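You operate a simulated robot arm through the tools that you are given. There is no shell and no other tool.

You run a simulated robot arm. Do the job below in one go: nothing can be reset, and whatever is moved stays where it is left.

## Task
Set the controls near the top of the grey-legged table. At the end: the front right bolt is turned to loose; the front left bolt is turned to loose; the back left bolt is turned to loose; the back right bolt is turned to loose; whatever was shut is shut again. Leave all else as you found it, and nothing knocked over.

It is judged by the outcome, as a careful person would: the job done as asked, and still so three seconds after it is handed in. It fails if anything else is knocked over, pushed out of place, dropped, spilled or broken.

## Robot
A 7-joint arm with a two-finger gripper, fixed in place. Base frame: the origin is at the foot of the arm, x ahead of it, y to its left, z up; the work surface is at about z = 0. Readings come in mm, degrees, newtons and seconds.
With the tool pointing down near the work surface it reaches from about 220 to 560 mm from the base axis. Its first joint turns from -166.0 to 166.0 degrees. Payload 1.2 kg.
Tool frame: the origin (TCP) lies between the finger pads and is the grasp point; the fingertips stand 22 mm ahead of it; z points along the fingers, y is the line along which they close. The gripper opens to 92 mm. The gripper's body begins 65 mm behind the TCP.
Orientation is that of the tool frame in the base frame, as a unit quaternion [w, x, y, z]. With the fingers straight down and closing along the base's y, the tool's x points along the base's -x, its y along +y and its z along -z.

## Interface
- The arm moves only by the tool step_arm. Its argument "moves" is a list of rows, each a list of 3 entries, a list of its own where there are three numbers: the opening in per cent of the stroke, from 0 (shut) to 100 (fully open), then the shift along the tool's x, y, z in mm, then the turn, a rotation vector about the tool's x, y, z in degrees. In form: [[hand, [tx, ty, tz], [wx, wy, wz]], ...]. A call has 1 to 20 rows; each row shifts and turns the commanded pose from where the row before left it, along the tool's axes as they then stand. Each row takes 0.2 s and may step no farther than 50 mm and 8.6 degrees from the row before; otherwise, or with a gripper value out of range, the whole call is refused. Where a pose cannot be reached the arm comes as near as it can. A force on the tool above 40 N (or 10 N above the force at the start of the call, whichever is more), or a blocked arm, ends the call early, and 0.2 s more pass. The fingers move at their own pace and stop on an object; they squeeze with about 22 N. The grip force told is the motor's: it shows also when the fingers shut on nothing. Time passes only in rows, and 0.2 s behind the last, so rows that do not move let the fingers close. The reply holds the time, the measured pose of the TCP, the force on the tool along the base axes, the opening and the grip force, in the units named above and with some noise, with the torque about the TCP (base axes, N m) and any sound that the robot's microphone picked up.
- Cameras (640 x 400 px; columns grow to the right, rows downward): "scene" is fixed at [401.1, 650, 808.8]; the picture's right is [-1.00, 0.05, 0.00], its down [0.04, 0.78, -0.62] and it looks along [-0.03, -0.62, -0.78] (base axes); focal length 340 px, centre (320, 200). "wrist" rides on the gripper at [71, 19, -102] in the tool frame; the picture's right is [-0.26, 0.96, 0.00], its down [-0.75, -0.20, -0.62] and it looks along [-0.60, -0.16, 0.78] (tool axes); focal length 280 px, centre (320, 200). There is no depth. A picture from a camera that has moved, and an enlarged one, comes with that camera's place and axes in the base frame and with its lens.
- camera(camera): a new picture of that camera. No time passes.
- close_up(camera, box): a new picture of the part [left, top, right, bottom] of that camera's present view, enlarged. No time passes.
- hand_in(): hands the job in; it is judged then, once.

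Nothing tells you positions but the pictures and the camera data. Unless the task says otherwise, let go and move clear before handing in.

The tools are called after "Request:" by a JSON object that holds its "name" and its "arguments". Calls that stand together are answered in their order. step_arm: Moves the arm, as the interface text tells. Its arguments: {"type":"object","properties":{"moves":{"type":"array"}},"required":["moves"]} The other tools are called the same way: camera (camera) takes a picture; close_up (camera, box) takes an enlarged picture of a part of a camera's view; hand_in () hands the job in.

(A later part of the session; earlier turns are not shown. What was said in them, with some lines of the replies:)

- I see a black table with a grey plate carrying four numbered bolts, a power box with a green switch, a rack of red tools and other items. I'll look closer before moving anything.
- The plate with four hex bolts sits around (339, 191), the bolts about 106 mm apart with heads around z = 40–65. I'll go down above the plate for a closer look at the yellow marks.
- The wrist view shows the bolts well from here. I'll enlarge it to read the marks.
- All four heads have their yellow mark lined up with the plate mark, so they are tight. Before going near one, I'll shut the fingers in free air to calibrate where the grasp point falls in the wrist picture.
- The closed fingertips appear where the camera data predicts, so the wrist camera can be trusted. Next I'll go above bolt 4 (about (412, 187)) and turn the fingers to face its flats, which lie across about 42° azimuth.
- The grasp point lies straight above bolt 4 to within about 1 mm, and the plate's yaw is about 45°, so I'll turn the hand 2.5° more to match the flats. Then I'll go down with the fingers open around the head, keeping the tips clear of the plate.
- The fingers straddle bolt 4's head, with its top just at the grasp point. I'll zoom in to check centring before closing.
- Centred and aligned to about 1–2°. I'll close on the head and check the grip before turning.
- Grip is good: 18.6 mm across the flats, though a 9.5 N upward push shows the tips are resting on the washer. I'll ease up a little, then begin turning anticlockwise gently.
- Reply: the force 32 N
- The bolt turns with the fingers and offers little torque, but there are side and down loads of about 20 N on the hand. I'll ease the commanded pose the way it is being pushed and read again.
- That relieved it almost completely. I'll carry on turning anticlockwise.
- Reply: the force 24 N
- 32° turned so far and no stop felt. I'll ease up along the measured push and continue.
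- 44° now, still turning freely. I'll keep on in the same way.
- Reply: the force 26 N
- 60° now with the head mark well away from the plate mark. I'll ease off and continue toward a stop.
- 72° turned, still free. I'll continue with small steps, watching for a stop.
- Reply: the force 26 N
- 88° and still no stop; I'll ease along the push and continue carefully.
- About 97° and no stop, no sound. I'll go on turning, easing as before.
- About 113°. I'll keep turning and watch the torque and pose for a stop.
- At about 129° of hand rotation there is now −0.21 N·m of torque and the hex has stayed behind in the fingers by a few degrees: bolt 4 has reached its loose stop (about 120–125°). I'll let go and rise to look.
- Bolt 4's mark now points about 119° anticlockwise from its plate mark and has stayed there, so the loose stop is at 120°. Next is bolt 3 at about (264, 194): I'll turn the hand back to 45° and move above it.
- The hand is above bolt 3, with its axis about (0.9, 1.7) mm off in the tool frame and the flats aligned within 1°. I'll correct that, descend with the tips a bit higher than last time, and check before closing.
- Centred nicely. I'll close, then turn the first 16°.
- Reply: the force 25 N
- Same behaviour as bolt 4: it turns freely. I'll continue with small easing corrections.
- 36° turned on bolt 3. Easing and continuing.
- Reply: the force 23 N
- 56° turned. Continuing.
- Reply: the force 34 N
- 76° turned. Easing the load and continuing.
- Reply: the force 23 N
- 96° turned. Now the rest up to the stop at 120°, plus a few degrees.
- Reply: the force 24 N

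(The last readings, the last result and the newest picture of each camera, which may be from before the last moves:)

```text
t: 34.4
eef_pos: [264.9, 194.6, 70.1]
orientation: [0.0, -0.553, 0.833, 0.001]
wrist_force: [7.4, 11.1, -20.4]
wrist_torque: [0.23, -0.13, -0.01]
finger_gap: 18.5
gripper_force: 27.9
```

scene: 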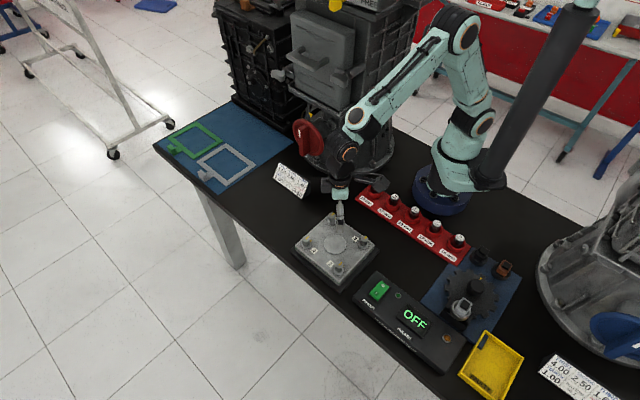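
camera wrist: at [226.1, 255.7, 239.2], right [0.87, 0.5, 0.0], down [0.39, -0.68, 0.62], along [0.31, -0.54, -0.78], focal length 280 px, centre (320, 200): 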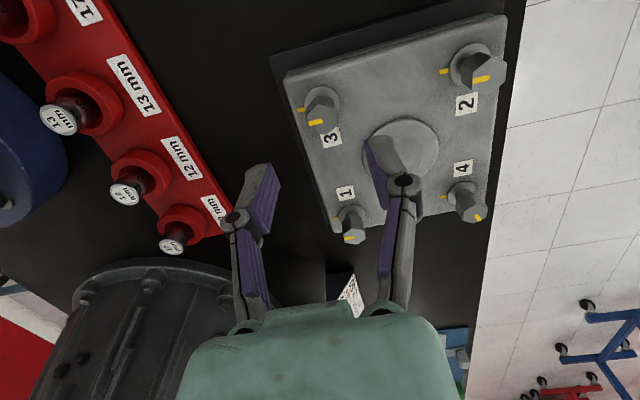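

112°. Continuing to the stop.

Request:
{"name": "step_arm", "arguments": {"moves": [[0, [-0.4, 0, 0.4], [0, 0, -4]], [0, [0, 0, 0], [0, 0, -4]], [0, [0, 0, 0], [0, 0, -4]], [0, [0, 0, 0], [0, 0, -4]], [0, [0, 0, 0], [0, 0, 0]]]}}

Request:
{"name": "close_up", "arguments": {"camera": "wrist", "box": [240, 90, 400, 210]}}

```text
t: 35.6
eef_pos: [266.0, 194.3, 69.7]
orientation: [-0.001, -0.664, 0.748, -0.001]
wrist_force: [-3.7, -1.4, -0.6]
wrist_torque: [-0.12, 0.1, -0.23]
finger_gap: 18.9
gripper_force: 27.7
```

```text
3.33 times, centred on (320, 150) of wrist
camera zoom: at [235.9, 126.0, 171.4], right [-0.93, 0.38, 0.0], down [0.29, 0.72, 0.62], along [0.23, 0.58, -0.78], focal length 935 px, centre (320, 367)
```

zoom: 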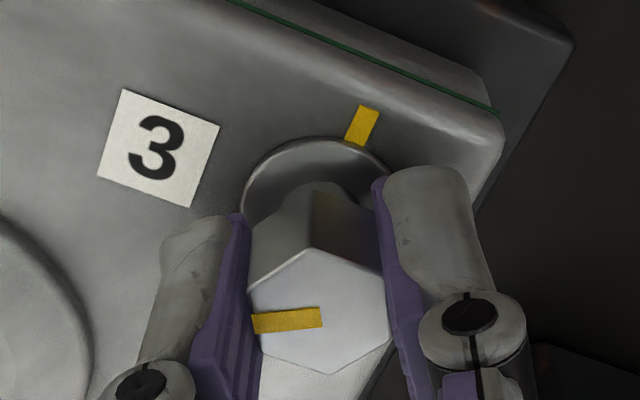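

Bolt 3 has reached its stop too (torque −0.23 N·m and the hex lags in the fingers). I'll let go, rise, and turn the hand back.

Request:
{"name": "step_arm", "arguments": {"moves": [[0, [0, 0, 0], [0, 0, 3]], [50, [0, 0, 0], [0, 0, 0]], [50, [0, 0, 0], [0, 0, 0]], [50, [0, 0, 0], [0, 0, 0]], [50, [0, 0, -20], [0, 0, 0]], [50, [0, 0, -35], [0, 0, 8.35]], [50, [0, 0, -35], [0, 0, 8.35]], [50, [0, 0, 0], [0, 0, 8.35]], [50, [0, 0, 0], [0, 0, 8.35]], [50, [0, 0, 0], [0, 0, 8.35]], [50, [0, 0, 0], [0, 0, 8.35]], [50, [0, 0, 0], [0, 0, 8.35]], [50, [0, 0, 0], [0, 0, 8.35]], [50, [0, 0, 0], [0, 0, 8.35]], [50, [0, 0, 0], [0, 0, 8.35]], [50, [0, 0, 0], [0, 0, 8.35]], [50, [0, 0, 0], [0, 0, 8.35]], [50, [0, 0, 0], [0, 0, 8.35]], [50, [0, 0, 0], [0, 0, 8.35]], [50, [0, 0, 0], [0, 0, 8.35]]]}}

Request:
{"name": "step_arm", "arguments": {"moves": [[50, [0, 25.2, 0], [0, 0, 0]], [50, [0, 25.2, 0], [0, 0, 0]], [50, [0, 25.2, 10], [0, 0, 0]], [50, [0, 25.2, 10], [0, 0, 0]], [50, [0, 0, 0], [0, 0, 0]]]}}

Request:
{"name": "camera", "arguments": {"camera": "wrist"}}

Request:
{"name": "close_up", "arguments": {"camera": "wrist", "box": [240, 80, 400, 180]}}

Request:
{"name": "camera", "arguments": {"camera": "scene"}}

```text
t: 39.8
eef_pos: [265.1, 194.9, 160.8]
orientation: [0.0, 0.385, 0.923, 0.0]
wrist_force: [-0.1, 0.4, -1.0]
wrist_torque: [0.0, 0.0, -0.01]
finger_gap: 46.2
gripper_force: 0.0
```

```text
t: 41.0
eef_pos: [336.6, 268.2, 138.2]
orientation: [0.001, 0.383, 0.924, 0.0]
wrist_force: [-0.4, -0.3, -0.6]
wrist_torque: [0.02, 0.03, -0.01]
finger_gap: 46.1
gripper_force: 0.2
```

```text
taken
camera wrist: at [298.4, 332.1, 239.2], right [0.87, 0.49, 0.0], down [0.39, -0.68, 0.63], along [0.31, -0.54, -0.78], focal length 280 px, centre (320, 200)
```

wrist: 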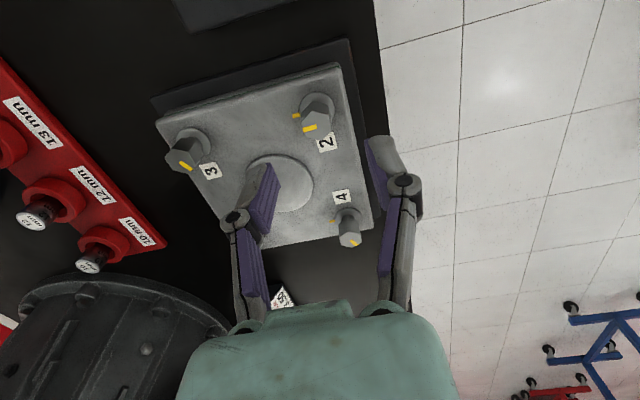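

```text
4.00 times, centred on (320, 130) of wrist
camera zoom: at [298.4, 332.1, 239.2], right [0.87, 0.49, 0.0], down [0.39, -0.68, 0.63], along [0.31, -0.54, -0.78], focal length 1122 px, centre (320, 480)
```

zoom: 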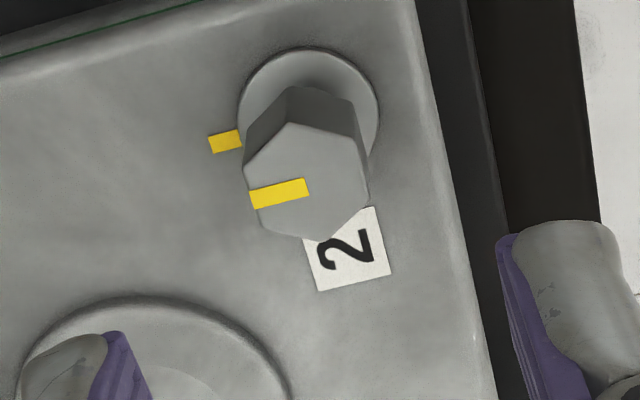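

```text
taken
```

scene: 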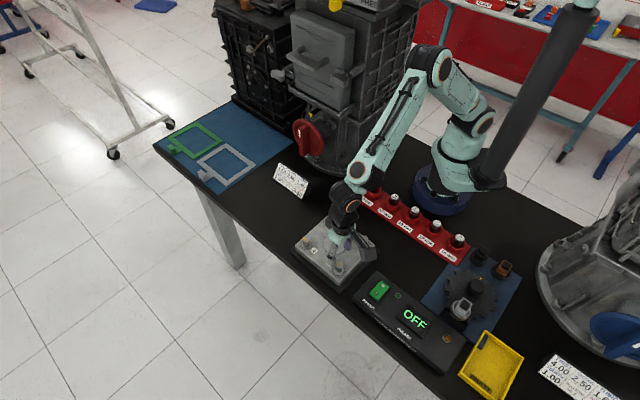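

Bolt 2 is about (−1.9, −2.8) mm off the hand's axis in the tool frame and is aligned. I'll correct, go down around it and close.

Request:
{"name": "step_arm", "arguments": {"moves": [[50, [-1.8, -2.7, 0], [0, 0, 0]], [50, [0, 0, 24], [0, 0, 0]], [50, [0, 0, 24], [0, 0, 0]], [50, [0, 0, 12], [0, 0, 0]], [50, [0, 0, 8.5], [0, 0, 0]], [50, [0, 0, 0], [0, 0, 0]]]}}

Request:
{"name": "close_up", "arguments": {"camera": "wrist", "box": [240, 110, 400, 230]}}

```text
t: 42.4
eef_pos: [337.5, 262.3, 70.0]
orientation: [0.0, 0.384, 0.923, 0.0]
wrist_force: [0.5, 0.6, -0.6]
wrist_torque: [-0.02, -0.05, 0.0]
finger_gap: 45.9
gripper_force: 0.1
```

```text
3.33 times, centred on (320, 170) of wrist
camera zoom: at [298.2, 326.3, 171.7], right [0.87, 0.49, 0.0], down [0.39, -0.68, 0.63], along [0.31, -0.54, -0.78], focal length 935 px, centre (320, 300)
```

zoom: 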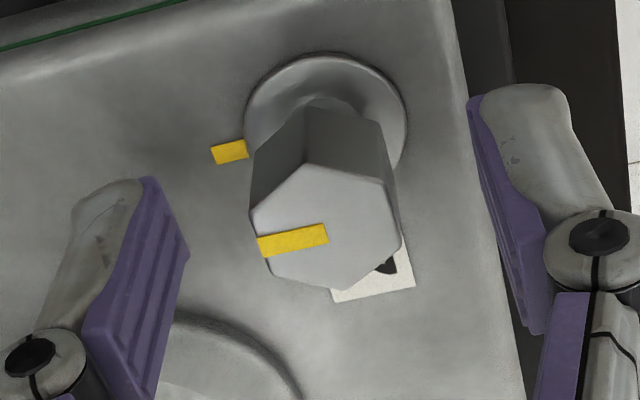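

Slightly overshot; a (1.4, 1.1) mm correction centres it. Then I'll close and check the load.

Request:
{"name": "step_arm", "arguments": {"moves": [[50, [1.4, 1.1, 0.8], [0, 0, 0]], [50, [0, 0, 0], [0, 0, 0]], [0, [0, 0, 0], [0, 0, 0]], [0, [0, 0, 0], [0, 0, 0]], [0, [0, 0, 0], [0, 0, 0]]]}}

Request:
{"name": "close_up", "arguments": {"camera": "wrist", "box": [240, 90, 400, 210]}}

```text
t: 43.6
eef_pos: [335.2, 264.4, 70.1]
orientation: [0.0, 0.384, 0.923, 0.0]
wrist_force: [-5.2, -4.2, 13.0]
wrist_torque: [-0.13, 0.06, 0.01]
finger_gap: 18.9
gripper_force: 28.0
```

```text
3.33 times, centred on (320, 150) of wrist
camera zoom: at [298.1, 328.4, 171.7], right [0.87, 0.49, 0.0], down [0.39, -0.68, 0.63], along [0.31, -0.54, -0.78], focal length 935 px, centre (320, 367)
```

zoom: 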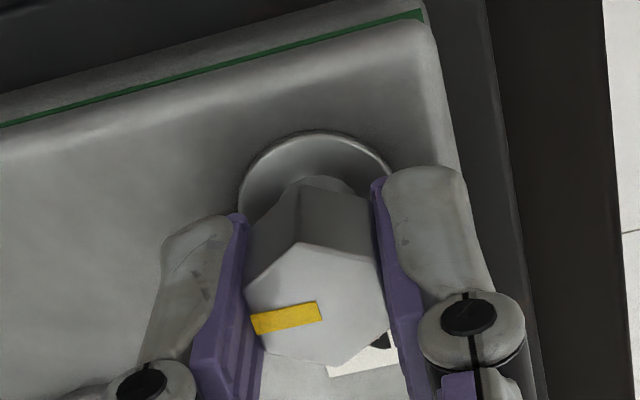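

Same good grip as before. Turning bolt 2 anticlockwise.

Request:
{"name": "step_arm", "arguments": {"moves": [[0, [0, 0, 0], [0, 0, -4]], [0, [0, 0, 0], [0, 0, -4]], [0, [0, 0, 0], [0, 0, -4]], [0, [0, 0, 0], [0, 0, -4]], [0, [0, 0, 0], [0, 0, 0]]]}}

```text
t: 44.8
eef_pos: [335.6, 264.0, 71.1]
orientation: [0.0, 0.251, 0.968, 0.0]
wrist_force: [-6.0, -2.5, 13.7]
wrist_torque: [0.07, 0.3, 0.01]
finger_gap: 18.6
gripper_force: 27.4
```

Low load. Continuing.

Request:
{"name": "step_arm", "arguments": {"moves": [[0, [0.1, -0.2, -0.2], [0, 0, -4]], [0, [0, 0, 0], [0, 0, -4]], [0, [0, 0, 0], [0, 0, -4]], [0, [0, 0, 0], [0, 0, -4]], [0, [0, 0, 0], [0, 0, -4]], [0, [0, 0, 0], [0, 0, 0]]]}}

Request:
{"name": "close_up", "arguments": {"camera": "wrist", "box": [240, 90, 400, 210]}}

```text
t: 46.2
eef_pos: [336.6, 263.3, 70.4]
orientation: [0.0, 0.081, 0.997, 0.0]
wrist_force: [-0.9, 6.0, 1.3]
wrist_torque: [0.07, -0.26, 0.0]
finger_gap: 18.7
gripper_force: 27.8
```

```text
3.33 times, centred on (320, 150) of wrist
camera zoom: at [267.5, 294.9, 171.6], right [0.41, 0.91, 0.0], down [0.71, -0.32, 0.63], along [0.57, -0.26, -0.78], focal length 935 px, centre (320, 367)
```

zoom: 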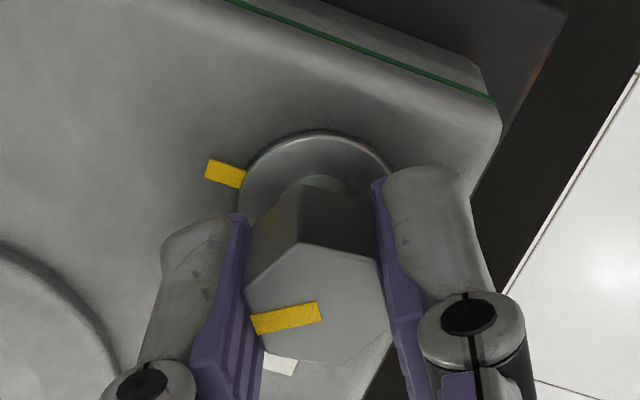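

About 36° turned on bolt 2 with very low loads. Continuing.

Request:
{"name": "step_arm", "arguments": {"moves": [[0, [0, 0.1, 0], [0, 0, -4]], [0, [0, 0, 0], [0, 0, -4]], [0, [0, 0, 0], [0, 0, -4]], [0, [0, 0, 0], [0, 0, -4]], [0, [0, 0, 0], [0, 0, -4]], [0, [0, 0, 0], [0, 0, 0]]]}}

```text
t: 47.6
eef_pos: [337.3, 264.8, 70.5]
orientation: [0.0, -0.096, 0.995, 0.001]
wrist_force: [10.7, 18.2, -15.5]
wrist_torque: [0.25, 0.04, 0.0]
finger_gap: 18.9
gripper_force: 27.9
```

56° turned. Easing and continuing.

Request:
{"name": "step_arm", "arguments": {"moves": [[0, [-0.45, 0.5, 0.4], [0, 0, -4]], [0, [0, 0, 0], [0, 0, -4]], [0, [0, 0, 0], [0, 0, -4]], [0, [0, 0, 0], [0, 0, -4]], [0, [0, 0, 0], [0, 0, -4]], [0, [0, 0, 0], [0, 0, 0]]]}}

Request:
{"name": "close_up", "arguments": {"camera": "wrist", "box": [240, 90, 400, 210]}}

```text
t: 49.0
eef_pos: [336.4, 264.6, 70.2]
orientation: [0.0, -0.266, 0.964, 0.0]
wrist_force: [8.0, 14.3, -6.5]
wrist_torque: [-0.05, 0.32, 0.01]
finger_gap: 18.5
gripper_force: 28.2
```

```text
3.33 times, centred on (320, 150) of wrist
camera zoom: at [263.7, 245.0, 171.6], right [-0.27, 0.96, 0.0], down [0.75, 0.21, 0.63], along [0.6, 0.17, -0.78], focal length 935 px, centre (320, 367)
```

zoom: 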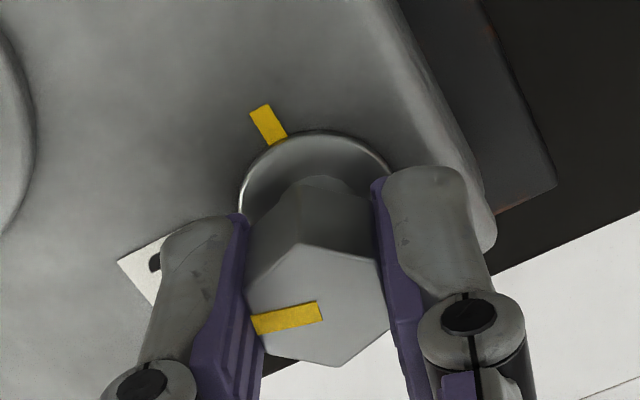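

76° turned. Continuing.

Request:
{"name": "step_arm", "arguments": {"moves": [[0, [-0.4, 0.25, 0.1], [0, 0, -4]], [0, [0, 0, 0], [0, 0, -4]], [0, [0, 0, 0], [0, 0, -4]], [0, [0, 0, 0], [0, 0, -4]], [0, [0, 0, 0], [0, 0, -4]], [0, [0, 0, 0], [0, 0, 0]]]}}

```text
t: 50.4
eef_pos: [335.9, 265.3, 69.9]
orientation: [-0.001, -0.43, 0.903, 0.0]
wrist_force: [-8.1, 1.7, 6.4]
wrist_torque: [-0.04, 0.26, 0.0]
finger_gap: 18.8
gripper_force: 28.0
```

96° turned. On to the stop.

Request:
{"name": "step_arm", "arguments": {"moves": [[0, [0.1, 0.15, 0], [0, 0, -4]], [0, [0, 0, 0], [0, 0, -4]], [0, [0, 0, 0], [0, 0, -4]], [0, [0, 0, 0], [0, 0, -4]], [0, [0, 0, 0], [0, 0, 0]]]}}

```text
t: 51.6
eef_pos: [336.5, 265.0, 69.7]
orientation: [-0.001, -0.552, 0.834, 0.0]
wrist_force: [-19.2, -3.8, 19.9]
wrist_torque: [-0.03, 0.42, 0.01]
finger_gap: 18.7
gripper_force: 28.5
```

112°. Easing, then the last degrees to the stop.

Request:
{"name": "step_arm", "arguments": {"moves": [[0, [0.3, 0.5, -0.4], [0, 0, -4]], [0, [0, 0, 0], [0, 0, -4]], [0, [0, 0, 0], [0, 0, -4]], [0, [0, 0, 0], [0, 0, -4]], [0, [0, 0, 0], [0, 0, 0]]]}}

Request:
{"name": "close_up", "arguments": {"camera": "wrist", "box": [240, 90, 400, 210]}}

```text
t: 52.8
eef_pos: [335.8, 265.6, 70.5]
orientation: [0.001, -0.662, 0.749, 0.001]
wrist_force: [-8.0, 8.9, -10.1]
wrist_torque: [0.39, 0.03, -0.29]
finger_gap: 19.0
gripper_force: 28.4
```

```text
3.33 times, centred on (320, 150) of wrist
camera zoom: at [306.4, 197.1, 171.5], right [-0.93, 0.38, 0.0], down [0.3, 0.72, 0.63], along [0.24, 0.58, -0.78], focal length 935 px, centre (320, 367)
```

zoom: 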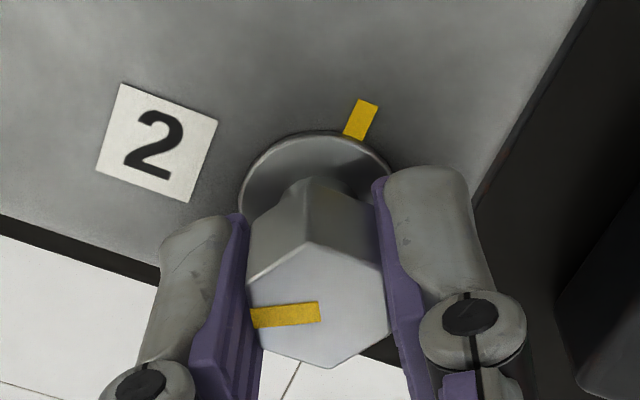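

Bolt 2 is at its stop (−0.29 N·m, hex lagging). I'll let go, rise, turn the hand back and move above bolt 1 at about (341, 116).

Request:
{"name": "step_arm", "arguments": {"moves": [[0, [0, 0, 0], [0, 0, 3]], [50, [0, 0, 0], [0, 0, 0]], [50, [0, 0, 0], [0, 0, 0]], [50, [0, 0, 0], [0, 0, 0]], [50, [0, 0, -20], [0, 0, 0]], [50, [0, 0, -35], [0, 0, 8.33]], [50, [0, 0, -35], [0, 0, 8.33]], [50, [0, 0, 0], [0, 0, 8.33]], [50, [0, 0, 0], [0, 0, 8.33]], [50, [0, 0, 0], [0, 0, 8.33]], [50, [0, 0, 0], [0, 0, 8.33]], [50, [0, 0, 0], [0, 0, 8.33]], [50, [0, 0, 0], [0, 0, 8.33]], [50, [0, 0, 0], [0, 0, 8.33]], [50, [0, 0, 0], [0, 0, 8.33]], [50, [0, 0, 0], [0, 0, 8.33]], [50, [0, 0, 0], [0, 0, 8.33]], [50, [0, 0, 0], [0, 0, 8.33]], [50, [0, 0, 0], [0, 0, 8.33]], [50, [0, 0, 0], [0, 0, 8.33]]]}}

Request:
{"name": "step_arm", "arguments": {"moves": [[50, [-27.7, -25.0, 0], [0, 0, 0]], [50, [-27.7, -25.0, 0], [0, 0, 0]], [50, [-27.7, -25.0, 10], [0, 0, 0]], [50, [-27.7, -25.0, 10], [0, 0, 0]], [50, [0, 0, 0], [0, 0, 0]]]}}

Request:
{"name": "camera", "arguments": {"camera": "wrist"}}

Request:
{"name": "close_up", "arguments": {"camera": "wrist", "box": [240, 80, 400, 180]}}

Request:
{"name": "camera", "arguments": {"camera": "scene"}}

```text
t: 57.0
eef_pos: [334.4, 264.9, 161.4]
orientation: [0.001, 0.384, 0.923, 0.0]
wrist_force: [-0.2, -1.4, 1.1]
wrist_torque: [0.0, 0.02, -0.01]
finger_gap: 45.9
gripper_force: 0.1
```

```text
t: 58.2
eef_pos: [342.0, 114.0, 139.1]
orientation: [0.0, 0.383, 0.924, 0.0]
wrist_force: [-0.3, 1.0, -0.5]
wrist_torque: [-0.03, 0.02, 0.0]
finger_gap: 46.0
gripper_force: 0.1
```

```text
taken
camera wrist: at [302.7, 178.4, 240.0], right [0.87, 0.5, 0.0], down [0.39, -0.68, 0.62], along [0.31, -0.54, -0.78], focal length 280 px, centre (320, 200)
```

wrist: 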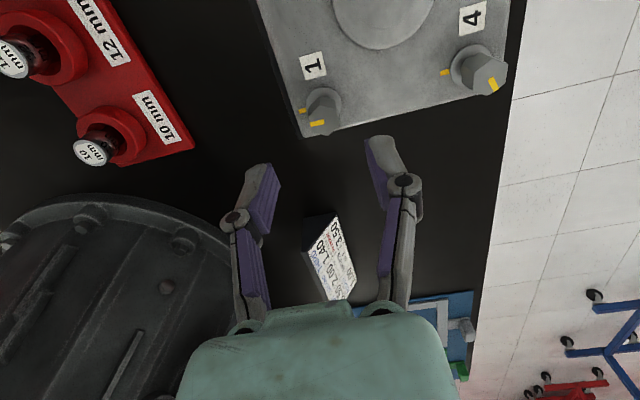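

```text
4.00 times, centred on (320, 130) of wrist
camera zoom: at [302.7, 178.4, 240.0], right [0.87, 0.5, 0.0], down [0.39, -0.68, 0.62], along [0.31, -0.54, -0.78], focal length 1122 px, centre (320, 480)
```

zoom: 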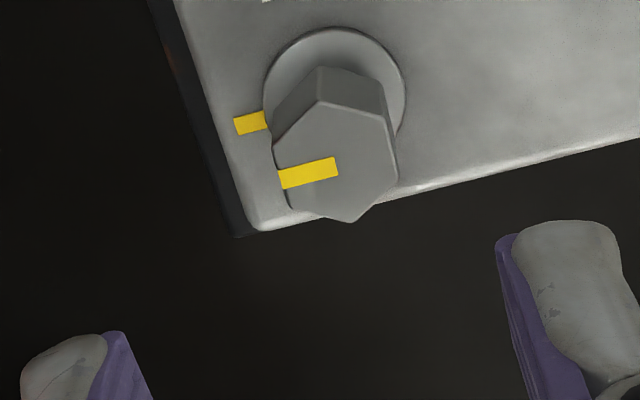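

```text
taken
```

scene: 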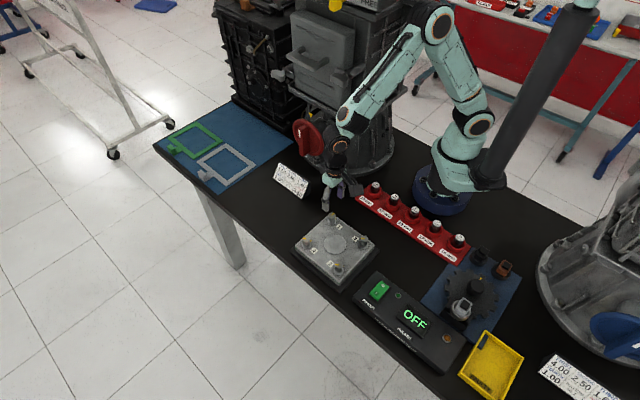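

Bolt 1 is about 2.4 mm to the side of the hand's axis. I'll correct, go down and check centring.

Request:
{"name": "step_arm", "arguments": {"moves": [[50, [-0.2, 2.5, 0], [0, 0, 0]], [50, [0, 0, 24], [0, 0, 0]], [50, [0, 0, 24], [0, 0, 0]], [50, [0, 0, 12], [0, 0, 0]], [50, [0, 0, 9], [0, 0, 0]], [50, [0, 0, 0], [0, 0, 0]]]}}

Request:
{"name": "close_up", "arguments": {"camera": "wrist", "box": [240, 110, 400, 230]}}

```text
t: 59.6
eef_pos: [345.7, 115.4, 70.9]
orientation: [0.001, 0.384, 0.924, 0.0]
wrist_force: [0.1, 0.7, -0.3]
wrist_torque: [0.0, 0.02, 0.01]
finger_gap: 45.8
gripper_force: 0.1
```

```text
3.33 times, centred on (320, 170) of wrist
camera zoom: at [307.5, 179.8, 172.0], right [0.87, 0.5, 0.0], down [0.39, -0.68, 0.63], along [0.31, -0.54, -0.78], focal length 935 px, centre (320, 300)
```

zoom: 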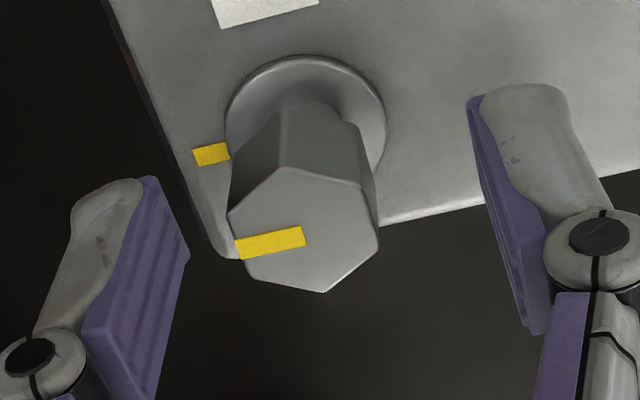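

The arm was still settling earlier; now a (1.8, −1.7) mm correction is needed. I'll apply it, let the arm settle, and look again.

Request:
{"name": "step_arm", "arguments": {"moves": [[50, [1.8, -1.7, 0.8], [0, 0, 0]], [50, [0, 0, 0], [0, 0, 0]], [50, [0, 0, 0], [0, 0, 0]]]}}

Request:
{"name": "close_up", "arguments": {"camera": "wrist", "box": [240, 110, 400, 230]}}

```text
t: 60.4
eef_pos: [343.0, 116.6, 69.5]
orientation: [0.001, 0.383, 0.924, 0.0]
wrist_force: [0.4, -0.4, 0.3]
wrist_torque: [0.04, 0.03, 0.01]
finger_gap: 46.1
gripper_force: 0.1
```

```text
3.33 times, centred on (320, 170) of wrist
camera zoom: at [304.9, 180.3, 171.3], right [0.87, 0.5, 0.0], down [0.39, -0.68, 0.62], along [0.31, -0.54, -0.78], focal length 935 px, centre (320, 300)
```

zoom: 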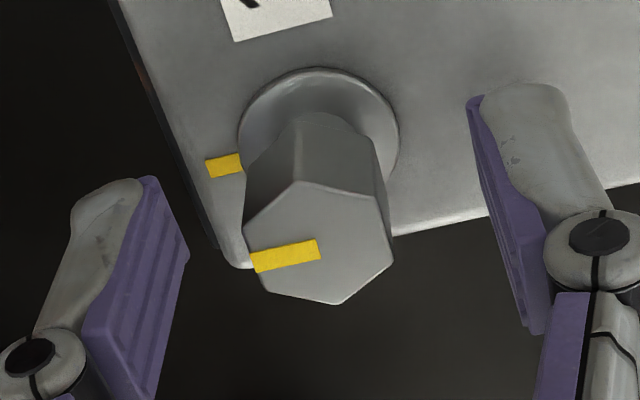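

Bolt 1 is now centred just like the others were. Closing and turning the first part.

Request:
{"name": "step_arm", "arguments": {"moves": [[0, [0, 0, 0], [0, 0, 0]], [0, [0, 0, 0], [0, 0, 0]], [0, [0, 0, 0], [0, 0, 0]]]}}

Request:
{"name": "step_arm", "arguments": {"moves": [[0, [0, 0, 0], [0, 0, -4]], [0, [0, 0, 0], [0, 0, -4]], [0, [0, 0, 0], [0, 0, -4]], [0, [0, 0, 0], [0, 0, -4]], [0, [0, 0, 0], [0, 0, 0]]]}}

Request:
{"name": "close_up", "arguments": {"camera": "wrist", "box": [240, 90, 400, 210]}}

```text
t: 61.2
eef_pos: [343.1, 117.0, 70.3]
orientation: [0.0, 0.384, 0.923, 0.0]
wrist_force: [-5.9, -4.2, 16.1]
wrist_torque: [-0.08, 0.14, -0.03]
finger_gap: 18.6
gripper_force: 28.0
```

```text
t: 62.4
eef_pos: [342.8, 115.3, 71.5]
orientation: [0.001, 0.253, 0.968, -0.001]
wrist_force: [2.8, -14.2, 2.2]
wrist_torque: [-0.08, 0.27, -0.02]
finger_gap: 18.6
gripper_force: 27.9
```

```text
3.33 times, centred on (320, 150) of wrist
camera zoom: at [288.6, 168.0, 171.3], right [0.7, 0.71, 0.0], down [0.56, -0.54, 0.63], along [0.45, -0.44, -0.78], focal length 935 px, centre (320, 367)
```

zoom: 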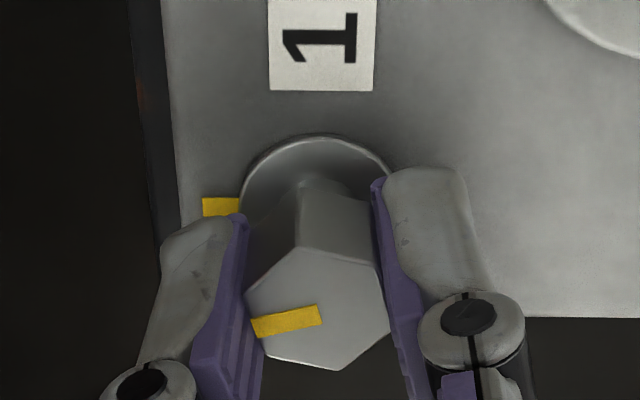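

Bolt 1 turns well. Easing and continuing.

Request:
{"name": "step_arm", "arguments": {"moves": [[0, [-0.25, -0.3, 0], [0, 0, -4]], [0, [0, 0, 0], [0, 0, -4]], [0, [0, 0, 0], [0, 0, -4]], [0, [0, 0, 0], [0, 0, -4]], [0, [0, 0, 0], [0, 0, -4]], [0, [0, 0, 0], [0, 0, 0]]]}}

```text
t: 63.8
eef_pos: [342.2, 116.0, 71.4]
orientation: [0.0, 0.08, 0.997, -0.002]
wrist_force: [7.6, -17.5, -21.7]
wrist_torque: [-0.27, -0.22, -0.01]
finger_gap: 19.0
gripper_force: 28.1
```

36° turned. Easing and continuing.

Request:
{"name": "step_arm", "arguments": {"moves": [[0, [-0.3, -0.5, 0.5], [0, 0, -4]], [0, [0, 0, 0], [0, 0, -4]], [0, [0, 0, 0], [0, 0, -4]], [0, [0, 0, 0], [0, 0, -4]], [0, [0, 0, 0], [0, 0, -4]], [0, [0, 0, 0], [0, 0, 0]]]}}

Request:
{"name": "close_up", "arguments": {"camera": "wrist", "box": [240, 90, 400, 210]}}

```text
t: 65.2
eef_pos: [342.7, 116.3, 68.8]
orientation: [0.0, -0.095, 0.995, 0.0]
wrist_force: [-8.7, -18.3, 19.7]
wrist_torque: [-0.43, 0.22, -0.03]
finger_gap: 19.0
gripper_force: 28.1
```

```text
3.33 times, centred on (320, 150) of wrist
camera zoom: at [267.9, 122.1, 171.7], right [0.07, 1.0, 0.0], down [0.78, -0.06, 0.63], along [0.62, -0.05, -0.78], focal length 935 px, centre (320, 367)
```

zoom: 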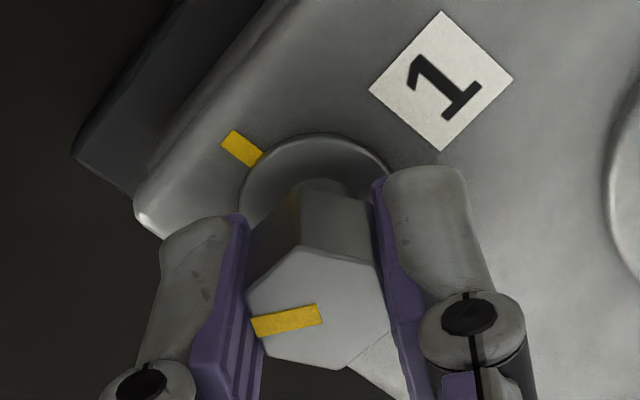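

56° turned. Easing and continuing.

Request:
{"name": "step_arm", "arguments": {"moves": [[0, [0.35, -0.45, -0.4], [0, 0, -4]], [0, [0, 0, 0], [0, 0, -4]], [0, [0, 0, 0], [0, 0, -4]], [0, [0, 0, 0], [0, 0, -4]], [0, [0, 0, 0], [0, 0, -4]], [0, [0, 0, 0], [0, 0, 0]]]}}

```text
t: 66.6
eef_pos: [344.1, 116.1, 71.7]
orientation: [0.0, -0.266, 0.964, -0.001]
wrist_force: [9.8, -9.2, -29.3]
wrist_torque: [-0.14, -0.28, -0.02]
finger_gap: 18.9
gripper_force: 27.9
```

76° turned. Easing and continuing.

Request:
{"name": "step_arm", "arguments": {"moves": [[0, [-0.1, -0.4, 0.6], [0, 0, -4]], [0, [0, 0, 0], [0, 0, -4]], [0, [0, 0, 0], [0, 0, -4]], [0, [0, 0, 0], [0, 0, -4]], [0, [0, 0, 0], [0, 0, -4]], [0, [0, 0, 0], [0, 0, 0]]]}}

Request:
{"name": "close_up", "arguments": {"camera": "wrist", "box": [240, 90, 400, 210]}}

```text
t: 68.0
eef_pos: [343.4, 116.6, 71.4]
orientation: [0.0, -0.431, 0.902, 0.001]
wrist_force: [-8.3, -7.2, 19.3]
wrist_torque: [-0.19, 0.19, 0.03]
finger_gap: 18.8
gripper_force: 28.0
```

```text
3.33 times, centred on (320, 150) of wrist
camera zoom: at [281.8, 73.4, 171.7], right [-0.59, 0.81, 0.0], down [0.63, 0.46, 0.63], along [0.51, 0.37, -0.78], focal length 935 px, centre (320, 367)
```

zoom: 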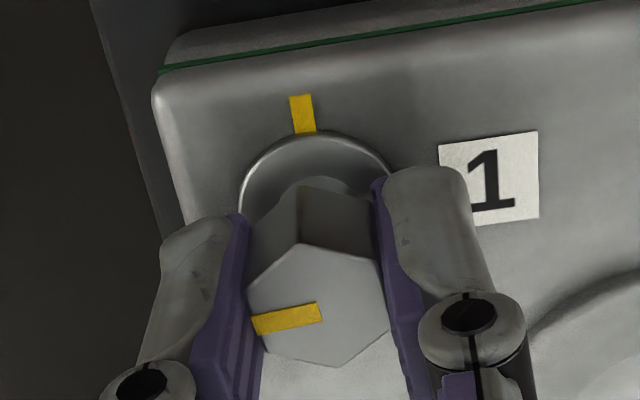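

96° turned. Continuing to the stop.

Request:
{"name": "step_arm", "arguments": {"moves": [[0, [0.3, 0.05, -0.4], [0, 0, -4]], [0, [0, 0, 0], [0, 0, -4]], [0, [0, 0, 0], [0, 0, -4]], [0, [0, 0, 0], [0, 0, -4]], [0, [0, 0, 0], [0, 0, 0]]]}}

```text
t: 69.2
eef_pos: [342.7, 118.3, 70.3]
orientation: [0.001, -0.552, 0.834, 0.001]
wrist_force: [3.7, 4.6, -9.2]
wrist_torque: [0.46, -0.23, 0.03]
finger_gap: 18.9
gripper_force: 28.1
```

112°, low load. The last part to the stop.

Request:
{"name": "step_arm", "arguments": {"moves": [[0, [-0.2, 0, 0.2], [0, 0, -4]], [0, [0, 0, 0], [0, 0, -4]], [0, [0, 0, 0], [0, 0, -4]], [0, [0, 0, 0], [0, 0, -4]], [0, [0, 0, 0], [0, 0, 0]]]}}

Request:
{"name": "close_up", "arguments": {"camera": "wrist", "box": [240, 90, 400, 210]}}

```text
t: 70.4
eef_pos: [343.4, 116.5, 70.2]
orientation: [0.001, -0.663, 0.749, 0.0]
wrist_force: [2.1, 6.1, -6.5]
wrist_torque: [0.11, 0.05, -0.21]
finger_gap: 18.9
gripper_force: 27.8
```

```text
3.33 times, centred on (320, 150) of wrist
camera zoom: at [313.2, 47.6, 171.6], right [-0.93, 0.38, 0.0], down [0.3, 0.72, 0.62], along [0.24, 0.58, -0.78], focal length 935 px, centre (320, 367)
```

zoom: 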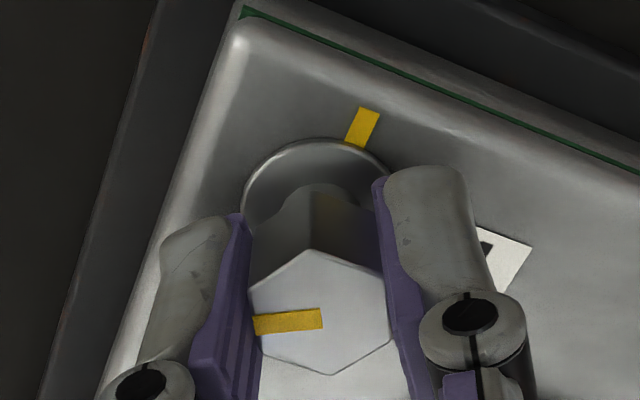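

Bolt 1 has reached its stop as well (−0.21 N·m, hex lagging in the fingers). I'll let go, rise well clear and check all four.

Request:
{"name": "step_arm", "arguments": {"moves": [[0, [0, 0, 0], [0, 0, 3]], [50, [0, 0, 0], [0, 0, 0]], [50, [0, 0, 0], [0, 0, 0]], [50, [0, 0, 0], [0, 0, 0]], [50, [0, 0, -20], [0, 0, 0]], [50, [0, 0, -35], [0, 0, 8.33]], [50, [0, 0, -35], [0, 0, 8.33]], [50, [0, 0, -35], [0, 0, 8.33]], [50, [0, 0, -35], [0, 0, 8.33]], [50, [0, 0, -35], [0, 0, 8.33]], [50, [0, 0, -35], [0, 0, 8.33]], [50, [0, 0, -20], [0, 0, 8.33]], [50, [0, 0, 0], [0, 0, 8.33]], [50, [0, 0, 0], [0, 0, 8.33]], [50, [0, 0, 0], [0, 0, 6]], [50, [0, 0, 0], [0, 0, 0]]]}}

Request:
{"name": "camera", "arguments": {"camera": "wrist"}}

Request:
{"name": "camera", "arguments": {"camera": "scene"}}

Request:
{"name": "close_up", "arguments": {"camera": "scene", "box": [290, 205, 380, 290]}}

```text
t: 73.8
eef_pos: [342.8, 114.8, 321.4]
orientation: [0.0, 0.009, 1.0, 0.0]
wrist_force: [0.8, 0.1, 0.2]
wrist_torque: [-0.01, 0.02, 0.03]
finger_gap: 46.2
gripper_force: 0.1
```

```text
taken
camera wrist: at [270.6, 136.0, 422.4], right [0.28, 0.96, 0.0], down [0.75, -0.22, 0.63], along [0.6, -0.18, -0.78], focal length 280 px, centre (320, 200)
```

wrist: 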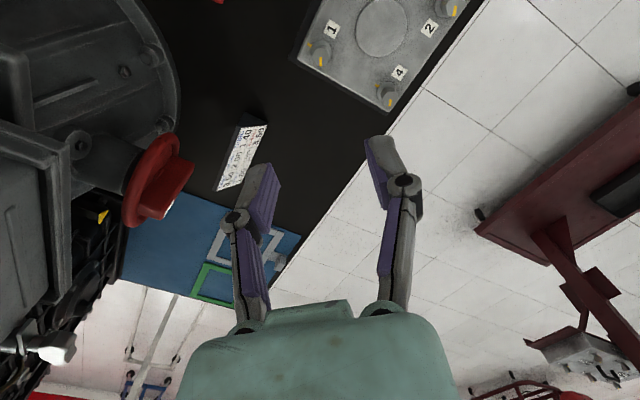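

```text
taken
```

scene: 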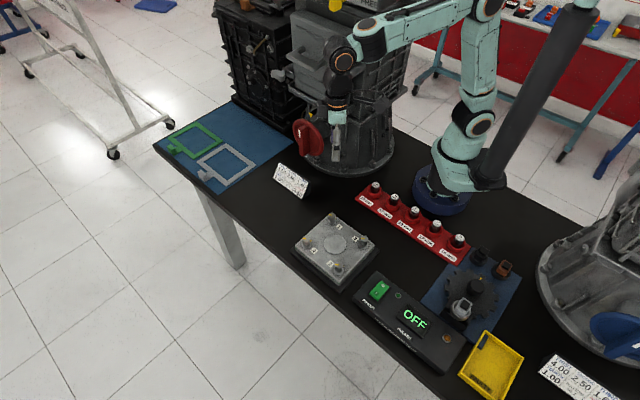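

```text
4.71 times, centred on (335, 248) of scene
camera zoom: at [401.1, 650.0, 808.8], right [-1.0, 0.05, 0.0], down [0.04, 0.78, -0.62], along [-0.03, -0.62, -0.78], focal length 1598 px, centre (249, -24)
```

zoom: 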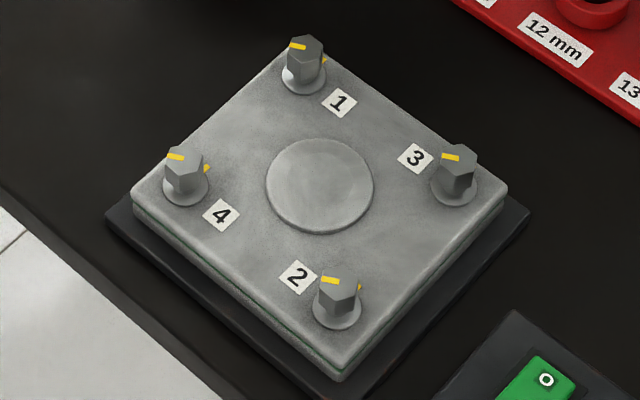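

All four head marks now point about 120° anticlockwise of their plate marks. The plate and everything around it look unmoved, nothing was opened, and the arm is clear, so I'm handing in.

Request:
{"name": "hand_in", "arguments": {}}

```text
The job is handed in.
```

All four bolts on the grey plate (front right, front left, back left and back right) are now turned to loose. The job has been handed in.

- **How far they turned:** I turned each bolt anticlockwise from its yellow plate mark. Each one came up against a stop at about 120°, which I took to be the loose position. After I let go, all four marks stayed where I left them.
- **Everything else:** I opened nothing, so there was nothing to shut again. In the final pictures the plate and the other items on the table look unmoved, and the arm is clear of them.
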